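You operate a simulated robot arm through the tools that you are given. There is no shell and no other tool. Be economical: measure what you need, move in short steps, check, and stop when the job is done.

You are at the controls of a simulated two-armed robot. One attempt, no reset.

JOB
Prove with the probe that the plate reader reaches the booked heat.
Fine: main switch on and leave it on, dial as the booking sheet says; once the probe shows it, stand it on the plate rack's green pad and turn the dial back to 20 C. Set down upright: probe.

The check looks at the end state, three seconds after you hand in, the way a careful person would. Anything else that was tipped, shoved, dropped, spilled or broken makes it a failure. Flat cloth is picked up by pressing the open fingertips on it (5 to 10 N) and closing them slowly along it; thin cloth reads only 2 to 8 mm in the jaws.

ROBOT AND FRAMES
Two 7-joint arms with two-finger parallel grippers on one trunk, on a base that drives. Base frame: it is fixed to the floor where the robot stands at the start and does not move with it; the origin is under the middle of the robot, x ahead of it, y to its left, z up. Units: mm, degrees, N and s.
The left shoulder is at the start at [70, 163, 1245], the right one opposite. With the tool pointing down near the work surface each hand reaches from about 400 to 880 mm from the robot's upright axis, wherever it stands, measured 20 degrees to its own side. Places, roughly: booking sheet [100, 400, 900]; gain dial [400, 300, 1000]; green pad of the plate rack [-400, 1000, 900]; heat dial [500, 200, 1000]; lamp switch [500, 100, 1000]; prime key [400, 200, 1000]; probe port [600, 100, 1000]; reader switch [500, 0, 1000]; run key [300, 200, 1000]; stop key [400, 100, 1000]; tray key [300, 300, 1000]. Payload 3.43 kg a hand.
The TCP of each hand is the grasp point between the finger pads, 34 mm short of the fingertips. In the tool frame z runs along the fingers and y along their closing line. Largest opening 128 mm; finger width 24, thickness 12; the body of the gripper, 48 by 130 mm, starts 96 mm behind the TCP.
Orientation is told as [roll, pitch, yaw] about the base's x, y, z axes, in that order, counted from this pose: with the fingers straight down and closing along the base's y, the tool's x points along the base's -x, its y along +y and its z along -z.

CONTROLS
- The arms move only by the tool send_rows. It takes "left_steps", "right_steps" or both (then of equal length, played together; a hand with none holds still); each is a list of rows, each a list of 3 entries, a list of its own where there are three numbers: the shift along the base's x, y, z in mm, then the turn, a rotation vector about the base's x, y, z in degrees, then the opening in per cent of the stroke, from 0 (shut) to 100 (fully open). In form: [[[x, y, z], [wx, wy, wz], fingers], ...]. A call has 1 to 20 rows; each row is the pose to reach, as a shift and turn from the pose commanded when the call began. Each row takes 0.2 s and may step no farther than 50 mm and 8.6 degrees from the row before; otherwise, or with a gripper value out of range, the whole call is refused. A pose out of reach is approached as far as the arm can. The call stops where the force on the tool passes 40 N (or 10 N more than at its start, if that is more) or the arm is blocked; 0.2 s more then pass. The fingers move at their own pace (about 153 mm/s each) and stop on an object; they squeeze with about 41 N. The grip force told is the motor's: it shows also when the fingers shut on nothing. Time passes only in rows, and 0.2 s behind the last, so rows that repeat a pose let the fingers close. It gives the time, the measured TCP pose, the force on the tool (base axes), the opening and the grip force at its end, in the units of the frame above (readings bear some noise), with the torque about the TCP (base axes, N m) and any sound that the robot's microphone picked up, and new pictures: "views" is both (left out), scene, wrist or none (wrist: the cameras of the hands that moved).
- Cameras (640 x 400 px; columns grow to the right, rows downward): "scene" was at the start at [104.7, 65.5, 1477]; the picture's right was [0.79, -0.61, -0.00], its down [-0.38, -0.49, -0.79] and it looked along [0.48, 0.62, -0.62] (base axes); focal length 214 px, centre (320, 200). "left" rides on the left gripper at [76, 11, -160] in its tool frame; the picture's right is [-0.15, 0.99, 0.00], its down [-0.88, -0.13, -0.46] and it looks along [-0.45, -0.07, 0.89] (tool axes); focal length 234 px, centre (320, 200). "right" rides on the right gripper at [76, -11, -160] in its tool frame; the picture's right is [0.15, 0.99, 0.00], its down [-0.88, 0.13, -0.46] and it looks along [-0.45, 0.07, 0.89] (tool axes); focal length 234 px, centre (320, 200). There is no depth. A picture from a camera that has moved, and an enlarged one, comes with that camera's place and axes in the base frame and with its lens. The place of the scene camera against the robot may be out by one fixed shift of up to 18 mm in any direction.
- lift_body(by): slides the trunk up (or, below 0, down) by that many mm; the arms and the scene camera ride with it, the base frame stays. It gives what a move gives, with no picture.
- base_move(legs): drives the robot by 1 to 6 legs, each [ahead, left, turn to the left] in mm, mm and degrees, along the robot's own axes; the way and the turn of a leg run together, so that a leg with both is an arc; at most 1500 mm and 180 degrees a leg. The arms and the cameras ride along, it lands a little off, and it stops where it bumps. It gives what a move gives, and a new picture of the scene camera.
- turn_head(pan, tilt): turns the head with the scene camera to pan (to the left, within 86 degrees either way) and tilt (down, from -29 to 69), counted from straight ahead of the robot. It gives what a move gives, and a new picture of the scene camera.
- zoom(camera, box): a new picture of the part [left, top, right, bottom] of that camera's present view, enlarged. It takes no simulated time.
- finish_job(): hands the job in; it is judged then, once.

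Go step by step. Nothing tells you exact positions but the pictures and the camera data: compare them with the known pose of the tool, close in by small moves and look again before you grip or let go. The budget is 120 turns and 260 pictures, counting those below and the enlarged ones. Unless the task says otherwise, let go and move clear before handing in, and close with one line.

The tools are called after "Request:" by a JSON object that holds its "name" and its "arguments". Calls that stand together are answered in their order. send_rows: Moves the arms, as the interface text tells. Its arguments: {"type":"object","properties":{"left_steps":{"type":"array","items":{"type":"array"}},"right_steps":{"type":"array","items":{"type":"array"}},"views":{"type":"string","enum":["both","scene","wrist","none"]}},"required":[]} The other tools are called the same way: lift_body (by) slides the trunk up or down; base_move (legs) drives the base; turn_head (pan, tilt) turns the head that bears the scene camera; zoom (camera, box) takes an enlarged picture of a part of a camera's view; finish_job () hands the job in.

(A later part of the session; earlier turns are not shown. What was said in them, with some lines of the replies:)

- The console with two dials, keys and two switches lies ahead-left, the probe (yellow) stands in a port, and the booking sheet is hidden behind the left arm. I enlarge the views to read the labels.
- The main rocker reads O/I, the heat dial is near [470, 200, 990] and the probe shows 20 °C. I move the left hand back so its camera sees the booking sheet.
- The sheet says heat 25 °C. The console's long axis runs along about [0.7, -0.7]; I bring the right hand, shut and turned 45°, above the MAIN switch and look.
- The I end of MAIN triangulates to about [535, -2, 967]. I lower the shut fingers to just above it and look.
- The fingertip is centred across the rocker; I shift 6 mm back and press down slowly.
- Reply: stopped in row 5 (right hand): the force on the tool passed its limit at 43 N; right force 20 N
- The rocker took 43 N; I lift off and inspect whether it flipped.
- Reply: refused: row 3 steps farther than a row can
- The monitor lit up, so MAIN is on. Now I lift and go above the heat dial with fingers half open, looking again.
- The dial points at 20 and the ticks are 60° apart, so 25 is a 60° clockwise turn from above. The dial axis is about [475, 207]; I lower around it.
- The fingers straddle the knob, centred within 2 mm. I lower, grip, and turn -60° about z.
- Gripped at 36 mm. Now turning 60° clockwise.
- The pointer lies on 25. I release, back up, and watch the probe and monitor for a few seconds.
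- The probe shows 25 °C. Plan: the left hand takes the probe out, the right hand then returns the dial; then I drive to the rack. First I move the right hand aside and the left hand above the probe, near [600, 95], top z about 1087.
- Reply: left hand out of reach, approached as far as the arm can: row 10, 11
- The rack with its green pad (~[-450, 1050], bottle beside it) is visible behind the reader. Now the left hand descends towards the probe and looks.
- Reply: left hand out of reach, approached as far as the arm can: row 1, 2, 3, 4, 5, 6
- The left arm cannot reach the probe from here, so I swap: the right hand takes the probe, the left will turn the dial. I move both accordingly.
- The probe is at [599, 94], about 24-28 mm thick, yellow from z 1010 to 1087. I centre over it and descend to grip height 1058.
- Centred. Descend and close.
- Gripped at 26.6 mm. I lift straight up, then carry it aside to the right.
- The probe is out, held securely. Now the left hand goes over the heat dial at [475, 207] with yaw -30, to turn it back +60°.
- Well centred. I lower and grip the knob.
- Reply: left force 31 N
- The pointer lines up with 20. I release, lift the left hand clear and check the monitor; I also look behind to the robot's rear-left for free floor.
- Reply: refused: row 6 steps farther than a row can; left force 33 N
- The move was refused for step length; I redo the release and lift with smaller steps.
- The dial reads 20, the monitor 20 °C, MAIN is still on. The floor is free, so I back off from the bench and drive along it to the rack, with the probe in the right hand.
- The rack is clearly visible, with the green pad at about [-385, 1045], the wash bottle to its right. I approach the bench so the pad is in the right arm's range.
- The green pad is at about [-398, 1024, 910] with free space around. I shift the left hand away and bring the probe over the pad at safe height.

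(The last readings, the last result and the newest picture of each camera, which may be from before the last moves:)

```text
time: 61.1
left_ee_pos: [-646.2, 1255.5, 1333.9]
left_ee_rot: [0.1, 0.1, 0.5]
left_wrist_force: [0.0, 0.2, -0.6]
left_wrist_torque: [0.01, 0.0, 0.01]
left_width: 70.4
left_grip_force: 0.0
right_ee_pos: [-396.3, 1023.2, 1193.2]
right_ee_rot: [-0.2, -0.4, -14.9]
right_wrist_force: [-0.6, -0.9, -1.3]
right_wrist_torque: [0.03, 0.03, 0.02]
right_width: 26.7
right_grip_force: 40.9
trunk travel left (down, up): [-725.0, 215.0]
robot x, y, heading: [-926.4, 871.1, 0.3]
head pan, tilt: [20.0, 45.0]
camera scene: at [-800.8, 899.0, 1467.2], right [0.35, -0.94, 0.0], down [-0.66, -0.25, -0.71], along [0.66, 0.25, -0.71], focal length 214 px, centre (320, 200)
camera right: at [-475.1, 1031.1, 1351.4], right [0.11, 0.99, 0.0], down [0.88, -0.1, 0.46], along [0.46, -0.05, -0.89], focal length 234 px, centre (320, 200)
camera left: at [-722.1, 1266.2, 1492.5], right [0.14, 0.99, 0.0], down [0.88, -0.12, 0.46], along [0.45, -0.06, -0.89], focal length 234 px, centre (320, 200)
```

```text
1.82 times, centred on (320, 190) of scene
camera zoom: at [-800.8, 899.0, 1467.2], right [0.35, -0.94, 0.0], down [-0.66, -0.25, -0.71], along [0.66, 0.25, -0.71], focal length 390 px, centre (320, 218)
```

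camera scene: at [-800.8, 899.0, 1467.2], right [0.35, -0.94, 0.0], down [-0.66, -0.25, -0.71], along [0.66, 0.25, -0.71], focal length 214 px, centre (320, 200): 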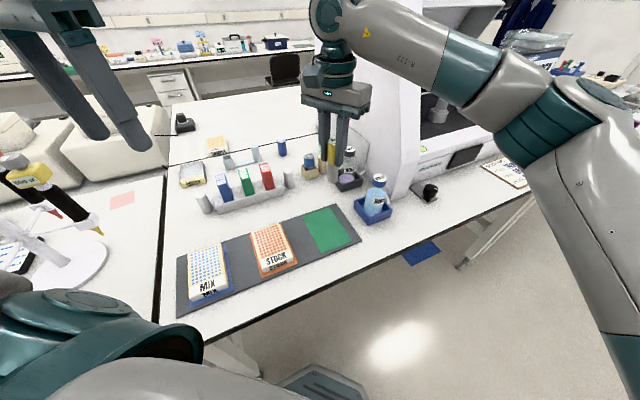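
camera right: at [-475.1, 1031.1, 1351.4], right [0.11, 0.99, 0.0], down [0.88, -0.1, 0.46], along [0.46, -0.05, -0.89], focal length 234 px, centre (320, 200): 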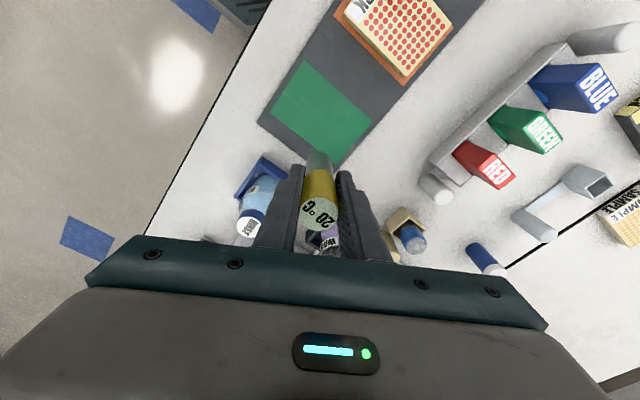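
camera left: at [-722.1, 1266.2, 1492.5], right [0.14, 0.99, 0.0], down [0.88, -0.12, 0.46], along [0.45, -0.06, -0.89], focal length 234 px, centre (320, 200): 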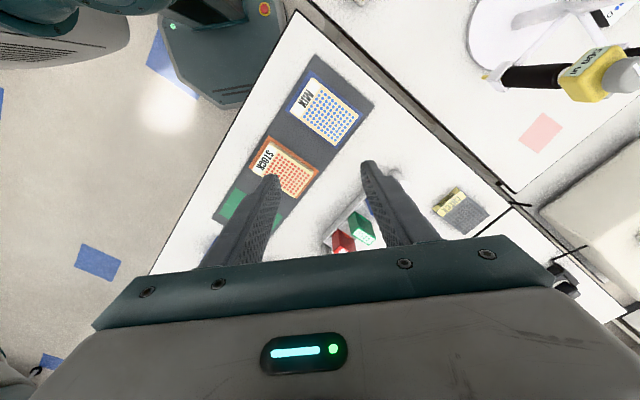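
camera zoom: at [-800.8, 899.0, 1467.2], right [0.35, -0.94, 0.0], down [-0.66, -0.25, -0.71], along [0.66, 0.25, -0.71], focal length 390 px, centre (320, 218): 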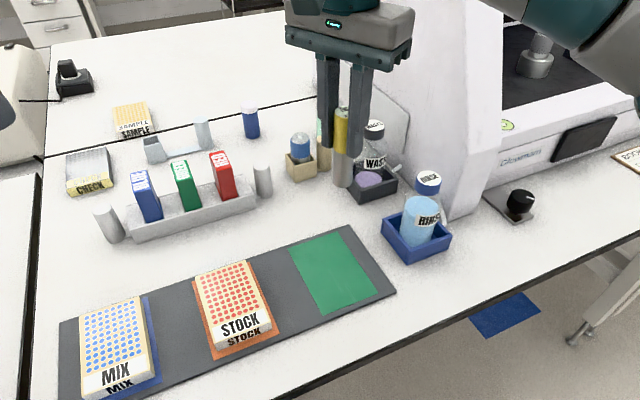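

From the wrist camera the pad centre is nearer [-421, 1026]. I shift there and descend to z 1070 for another look.

Request:
{"name": "send_rows", "arguments": {"right_steps": [[[-12, 1, -30], [0, 0, 0], 10], [[-25, 2, -60], [0, 0, 0], 10], [[-25, 2, -95], [0, 0, 0], 10], [[-25, 2, -123], [0, 0, 0], 10], [[-25, 2, -123], [0, 0, 0], 10]], "views": "both"}}

Request:
{"name": "zoom", "arguments": {"camera": "right", "box": [200, 60, 440, 260]}}

Request:
{"name": "zoom", "arguments": {"camera": "scene", "box": [240, 120, 420, 270]}}

```text
time: 62.3
left_ee_pos: [-646.6, 1256.5, 1332.6]
left_ee_rot: [-0.1, -0.1, 0.4]
left_wrist_force: [-0.2, -0.9, 0.6]
left_wrist_torque: [0.02, 0.0, -0.01]
left_width: 70.2
left_grip_force: 0.1
right_ee_pos: [-423.5, 1024.8, 1071.4]
right_ee_rot: [-0.2, -0.4, -14.8]
right_wrist_force: [-0.1, 0.7, -0.6]
right_wrist_torque: [0.06, -0.01, 0.0]
right_width: 26.6
right_grip_force: 40.8
trunk travel left (down, up): [-725.0, 215.0]
robot x, y, heading: [-931.4, 877.5, 0.1]
head pan, tilt: [20.0, 45.0]
camera scene: at [-801.3, 900.2, 1467.2], right [0.35, -0.94, 0.0], down [-0.66, -0.25, -0.71], along [0.66, 0.25, -0.71], focal length 214 px, centre (320, 200)
camera right: at [-500.9, 1033.2, 1228.8], right [0.11, 0.99, 0.0], down [0.88, -0.1, 0.46], along [0.46, -0.05, -0.89], focal length 234 px, centre (320, 200)
```

scene: 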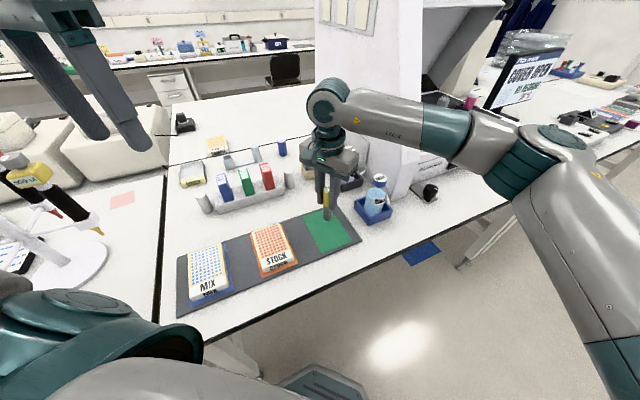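
right: 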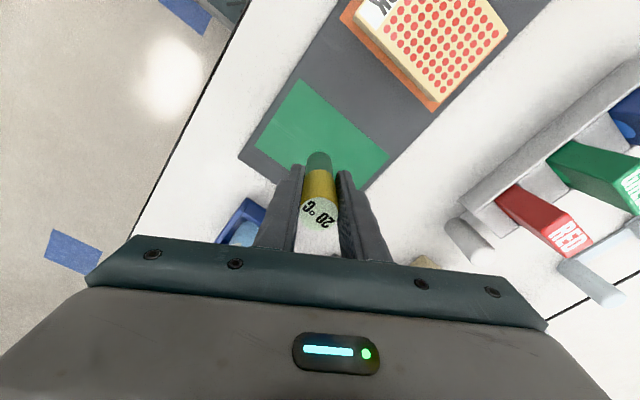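

```text
2.00 times, centred on (320, 160) of right
camera zoom: at [-500.9, 1033.2, 1228.8], right [0.11, 0.99, 0.0], down [0.88, -0.1, 0.46], along [0.46, -0.05, -0.89], focal length 468 px, centre (320, 280)
```

zoom: 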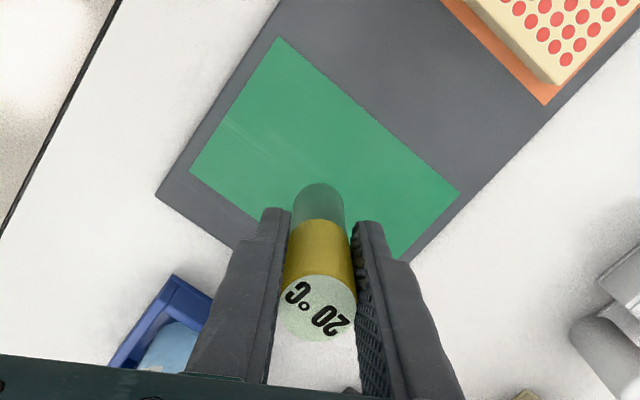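

```text
2.67 times, centred on (330, 195) of scene
camera zoom: at [-801.3, 900.2, 1467.2], right [0.35, -0.94, 0.0], down [-0.66, -0.25, -0.71], along [0.66, 0.25, -0.71], focal length 572 px, centre (293, 213)
```

zoom: 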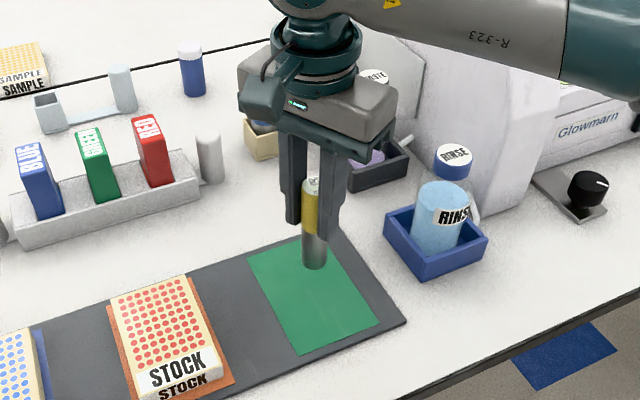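

Pad centre about [-414, 1026]. I shift and lower in small steps until contact.

Request:
{"name": "send_rows", "arguments": {"right_steps": [[[9, 1, 0], [0, 0, 0], 10], [[9, 1, -30], [0, 0, 0], 10], [[9, 1, -40], [0, 0, 0], 10], [[9, 1, -44], [0, 0, 0], 10], [[9, 1, -48], [0, 0, 0], 10], [[9, 1, -51], [0, 0, 0], 10], [[9, 1, -54], [0, 0, 0], 10], [[9, 1, -57], [0, 0, 0], 10], [[9, 1, -60], [0, 0, 0], 10], [[9, 1, -60], [0, 0, 0], 10]], "views": "both"}}

Request:
{"name": "zoom", "arguments": {"camera": "scene", "box": [240, 120, 420, 270]}}

```text
time: 64.5
left_ee_pos: [-647.6, 1256.4, 1334.8]
left_ee_rot: [0.0, -0.1, 0.4]
left_wrist_force: [-0.2, -0.3, 1.4]
left_wrist_torque: [-0.02, 0.03, 0.0]
left_width: 70.4
left_grip_force: 0.0
right_ee_pos: [-415.9, 1025.1, 1014.1]
right_ee_rot: [0.1, -0.5, -14.8]
right_wrist_force: [2.3, 1.4, 26.7]
right_wrist_torque: [0.14, -0.34, -0.01]
right_width: 26.4
right_grip_force: 40.7
trunk travel left (down, up): [-725.0, 215.0]
robot x, y, heading: [-930.7, 873.1, 0.5]
head pan, tilt: [20.0, 45.0]
camera scene: at [-802.7, 899.8, 1467.6], right [0.35, -0.94, 0.0], down [-0.66, -0.25, -0.71], along [0.66, 0.25, -0.71], focal length 214 px, centre (320, 200)
camera right: at [-494.3, 1034.2, 1172.1], right [0.11, 0.99, 0.0], down [0.88, -0.1, 0.46], along [0.46, -0.05, -0.89], focal length 234 px, centre (320, 200)
```

scene: 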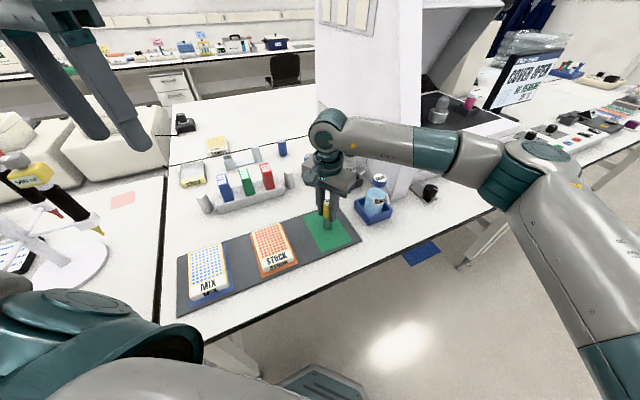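
right: 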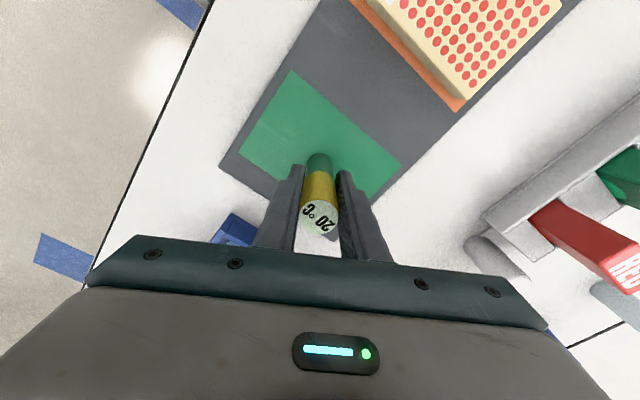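

```text
2.67 times, centred on (330, 195) of scene
camera zoom: at [-802.7, 899.8, 1467.6], right [0.35, -0.94, 0.0], down [-0.66, -0.25, -0.71], along [0.66, 0.25, -0.71], focal length 572 px, centre (293, 213)
```

zoom: 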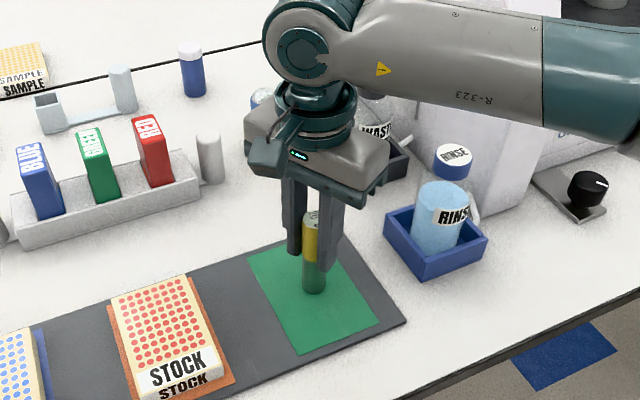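

The probe stands on the middle of the green pad with 27 N of press. I ease up 2 mm to unload it before opening.

Request:
{"name": "send_rows", "arguments": {"right_steps": [[[0, 0, 1], [0, 0, 0], 10], [[0, 0, 2], [0, 0, 0], 10], [[0, 0, 2], [0, 0, 0], 10]], "views": "none"}}

```text
time: 65.3
left_ee_pos: [-648.4, 1256.2, 1334.0]
left_ee_rot: [0.0, -0.2, 0.4]
left_wrist_force: [0.0, 0.6, -1.2]
left_wrist_torque: [-0.01, -0.01, -0.01]
left_width: 70.3
left_grip_force: 0.0
right_ee_pos: [-415.5, 1026.4, 1013.4]
right_ee_rot: [-0.1, -0.4, -14.9]
right_wrist_force: [3.4, 0.5, 21.2]
right_wrist_torque: [0.16, -0.35, 0.04]
right_width: 26.7
right_grip_force: 41.0
trunk travel left (down, up): [-725.0, 215.0]
robot x, y, heading: [-925.4, 874.0, 0.5]
head pan, tilt: [20.0, 45.0]
```

Request:
{"name": "send_rows", "arguments": {"right_steps": [[[0, 0, 2], [0, 0, 0], 10], [[0, 0, 4], [0, 0, 0], 10], [[0, 0, 6], [0, 0, 0], 10], [[0, 0, 6], [0, 0, 0], 10]], "views": "none"}}

```text
time: 66.3
left_ee_pos: [-645.8, 1256.3, 1333.5]
left_ee_rot: [0.0, -0.1, 0.4]
left_wrist_force: [-0.5, 0.0, 0.0]
left_wrist_torque: [-0.01, -0.03, -0.02]
left_width: 70.3
left_grip_force: 0.1
right_ee_pos: [-415.8, 1027.1, 1020.0]
right_ee_rot: [-0.2, -0.3, -14.9]
right_wrist_force: [0.1, 0.5, -0.6]
right_wrist_torque: [-0.01, 0.0, 0.04]
right_width: 26.5
right_grip_force: 41.1
trunk travel left (down, up): [-725.0, 215.0]
robot x, y, heading: [-926.9, 876.4, 0.1]
head pan, tilt: [20.0, 45.0]
```

The load is gone, maybe just off the pad; I lower 1 mm at a time to light contact.

Request:
{"name": "send_rows", "arguments": {"right_steps": [[[0, 0, -1], [0, 0, 0], 10], [[0, 0, -2], [0, 0, 0], 10], [[0, 0, -3], [0, 0, 0], 10], [[0, 0, -3], [0, 0, 0], 10]], "views": "none"}}

```text
time: 67.3
left_ee_pos: [-646.2, 1257.0, 1333.0]
left_ee_rot: [0.0, 0.0, 0.5]
left_wrist_force: [0.3, 0.5, 0.2]
left_wrist_torque: [0.01, 0.02, -0.02]
left_width: 70.4
left_grip_force: 0.1
right_ee_pos: [-415.3, 1026.9, 1017.3]
right_ee_rot: [-0.2, -0.3, -14.8]
right_wrist_force: [0.9, 0.3, -0.6]
right_wrist_torque: [0.01, 0.01, 0.01]
right_width: 26.7
right_grip_force: 41.1
trunk travel left (down, up): [-725.0, 215.0]
robot x, y, heading: [-929.3, 875.2, 0.1]
head pan, tilt: [20.0, 45.0]
```

Request:
{"name": "send_rows", "arguments": {"right_steps": [[[0, 0, -1], [0, 0, 0], 10], [[0, 0, -2], [0, 0, 0], 10], [[0, 0, -3], [0, 0, 0], 10], [[0, 0, -3], [0, 0, 0], 10]], "views": "none"}}

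```text
time: 68.3
left_ee_pos: [-648.6, 1255.8, 1334.1]
left_ee_rot: [0.0, -0.1, 0.4]
left_wrist_force: [-0.4, 0.8, -1.2]
left_wrist_torque: [0.02, -0.02, 0.0]
left_width: 70.3
left_grip_force: 0.0
right_ee_pos: [-415.6, 1024.7, 1014.4]
right_ee_rot: [-0.2, -0.5, -14.9]
right_wrist_force: [1.1, 1.2, 6.8]
right_wrist_torque: [0.11, -0.13, 0.0]
right_width: 26.6
right_grip_force: 40.6
trunk travel left (down, up): [-725.0, 215.0]
robot x, y, heading: [-932.6, 873.9, 0.1]
head pan, tilt: [20.0, 45.0]
```

Light contact of 7 N. Now I open the fingers and, once clear, look.

Request:
{"name": "send_rows", "arguments": {"right_steps": [[[0, 0, 0], [0, 0, 0], 25], [[0, 0, 0], [0, 0, 0], 30], [[0, 0, 0], [0, 0, 0], 45], [[0, 0, 0], [0, 0, 0], 50]], "views": "both"}}

```text
time: 69.3
left_ee_pos: [-646.6, 1257.0, 1334.4]
left_ee_rot: [0.0, 0.1, 0.5]
left_wrist_force: [0.2, -0.9, 0.5]
left_wrist_torque: [-0.04, 0.03, -0.01]
left_width: 70.3
left_grip_force: 0.0
right_ee_pos: [-414.8, 1025.4, 1014.5]
right_ee_rot: [-0.1, -0.4, -14.7]
right_wrist_force: [0.0, -0.5, 0.9]
right_wrist_torque: [0.03, 0.0, 0.01]
right_width: 63.8
right_grip_force: 0.1
trunk travel left (down, up): [-725.0, 215.0]
robot x, y, heading: [-931.2, 874.4, 0.3]
head pan, tilt: [20.0, 45.0]
camera scene: at [-800.9, 900.3, 1467.2], right [0.35, -0.94, 0.0], down [-0.66, -0.25, -0.71], along [0.66, 0.25, -0.71], focal length 214 px, centre (320, 200)
camera right: at [-492.9, 1033.9, 1171.6], right [0.11, 0.99, 0.0], down [0.88, -0.1, 0.46], along [0.46, -0.05, -0.89], focal length 234 px, centre (320, 200)
```

scene: 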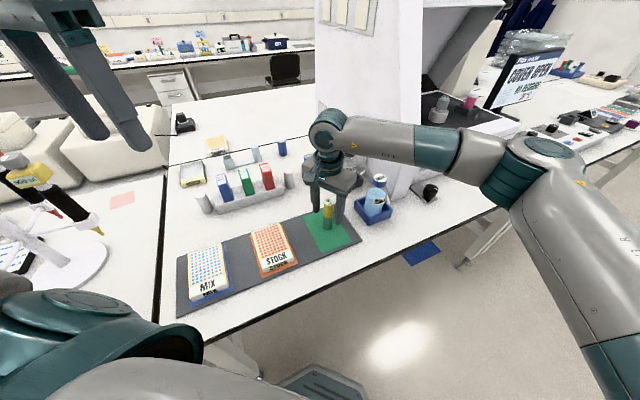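
right: 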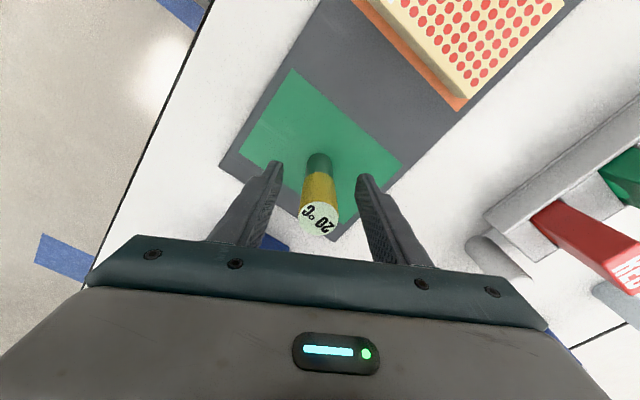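

The probe stands free and upright. I raise the hand straight up, then back away.

Request:
{"name": "send_rows", "arguments": {"right_steps": [[[0, 0, 20], [0, 0, 0], 50], [[0, 0, 55], [0, 0, 0], 50], [[0, 0, 100], [0, 0, 0], 50], [[0, 0, 145], [0, 0, 0], 50], [[0, 0, 190], [0, 0, 0], 50], [[-10, -45, 210], [0, 0, 0], 50], [[-18, -90, 220], [0, 0, 0], 50], [[-26, -135, 225], [0, 0, 0], 50], [[-34, -180, 225], [0, 0, 0], 50], [[-42, -225, 225], [0, 0, 0], 50], [[-50, -270, 225], [0, 0, 0], 50], [[-58, -315, 225], [0, 0, 0], 50]], "views": "scene"}}

Request:
{"name": "zoom", "arguments": {"camera": "scene", "box": [220, 120, 420, 280]}}

Request:
{"name": "zoom", "arguments": {"camera": "scene", "box": [470, 30, 640, 160]}}

```text
refused: row 6 steps farther than a row can; nothing moved
```

```text
2.50 times, centred on (320, 200) of scene
camera zoom: at [-800.9, 900.3, 1467.2], right [0.35, -0.94, 0.0], down [-0.66, -0.25, -0.71], along [0.66, 0.25, -0.71], focal length 536 px, centre (320, 200)
```

zoom: 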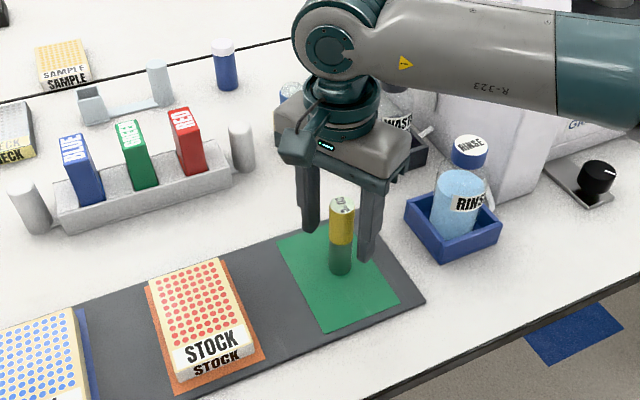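

```text
3.08 times, centred on (555, 95) of scene
camera zoom: at [-800.9, 900.3, 1467.2], right [0.35, -0.94, 0.0], down [-0.66, -0.25, -0.71], along [0.66, 0.25, -0.71], focal length 660 px, centre (-403, 523)
```

zoom: 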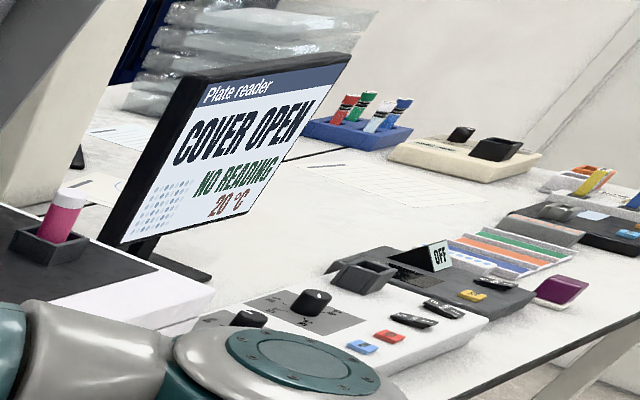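

Request:
{"name": "send_rows", "arguments": {"right_steps": [[[0, 0, 20], [0, 0, 0], 50], [[0, 0, 55], [0, 0, 0], 50], [[0, 0, 100], [0, 0, 0], 50], [[0, 0, 145], [0, 0, 0], 50], [[0, 0, 190], [0, 0, 0], 50], [[-8, -40, 205], [0, 0, 0], 50], [[-16, -80, 215], [0, 0, 0], 50], [[-24, -120, 220], [0, 0, 0], 50], [[-32, -160, 220], [0, 0, 0], 50], [[-40, -200, 220], [0, 0, 0], 50], [[-48, -240, 220], [0, 0, 0], 50], [[-56, -280, 220], [0, 0, 0], 50]], "views": "scene"}}

Request:
{"name": "zoom", "arguments": {"camera": "scene", "box": [220, 120, 420, 280]}}

Request:
{"name": "zoom", "arguments": {"camera": "scene", "box": [470, 30, 640, 160]}}

```text
time: 71.9
left_ee_pos: [-647.8, 1254.6, 1335.2]
left_ee_rot: [0.1, -0.1, 0.3]
left_wrist_force: [0.2, 0.0, -0.3]
left_wrist_torque: [0.05, -0.03, 0.0]
left_width: 70.5
left_grip_force: 0.0
right_ee_pos: [-474.9, 745.2, 1233.1]
right_ee_rot: [0.0, -0.3, -14.7]
right_wrist_force: [0.0, -1.0, -0.3]
right_wrist_torque: [0.01, 0.01, 0.01]
right_width: 64.0
right_grip_force: 0.0
trunk travel left (down, up): [-725.0, 215.0]
robot x, y, heading: [-927.5, 877.9, 0.3]
head pan, tilt: [20.0, 45.0]
camera scene: at [-802.0, 897.3, 1467.4], right [0.35, -0.94, 0.0], down [-0.66, -0.24, -0.71], along [0.66, 0.25, -0.71], focal length 214 px, centre (320, 200)
```

scene: 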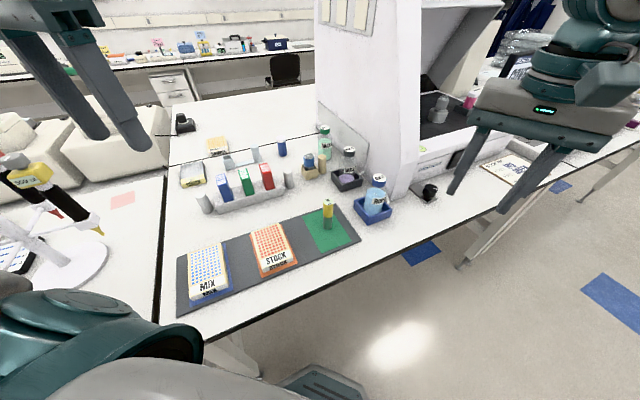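

```text
2.50 times, centred on (320, 200) of scene
camera zoom: at [-802.0, 897.3, 1467.4], right [0.35, -0.94, 0.0], down [-0.66, -0.24, -0.71], along [0.66, 0.25, -0.71], focal length 536 px, centre (320, 200)
```

zoom: 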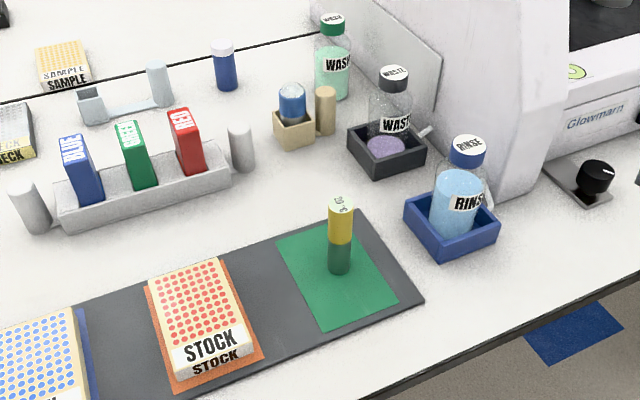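

```text
3.08 times, centred on (555, 95) of scene
camera zoom: at [-802.0, 897.3, 1467.4], right [0.35, -0.94, 0.0], down [-0.66, -0.24, -0.71], along [0.66, 0.25, -0.71], focal length 660 px, centre (-403, 523)
```

zoom: 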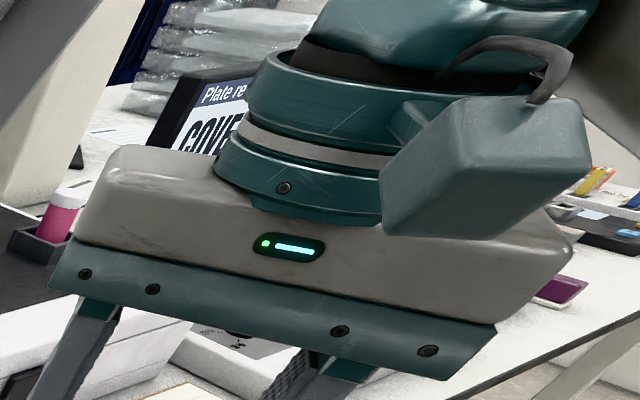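

The probe stands upright on the green pad, the dial is back at 20 °C, MAIN is on, and both hands are empty and clear. Handing in.

Request:
{"name": "finish_job", "arguments": {}}

```text
The job is handed in.
```

The plate reader reached the booked 25 °C: the probe showed it in its port. The probe now stands upright on the plate rack's green pad, the heat dial is back at 20 °C and the main switch is still on. I turned the dial back just before setting the probe down, while the other hand held it, rather than after as the job lists.
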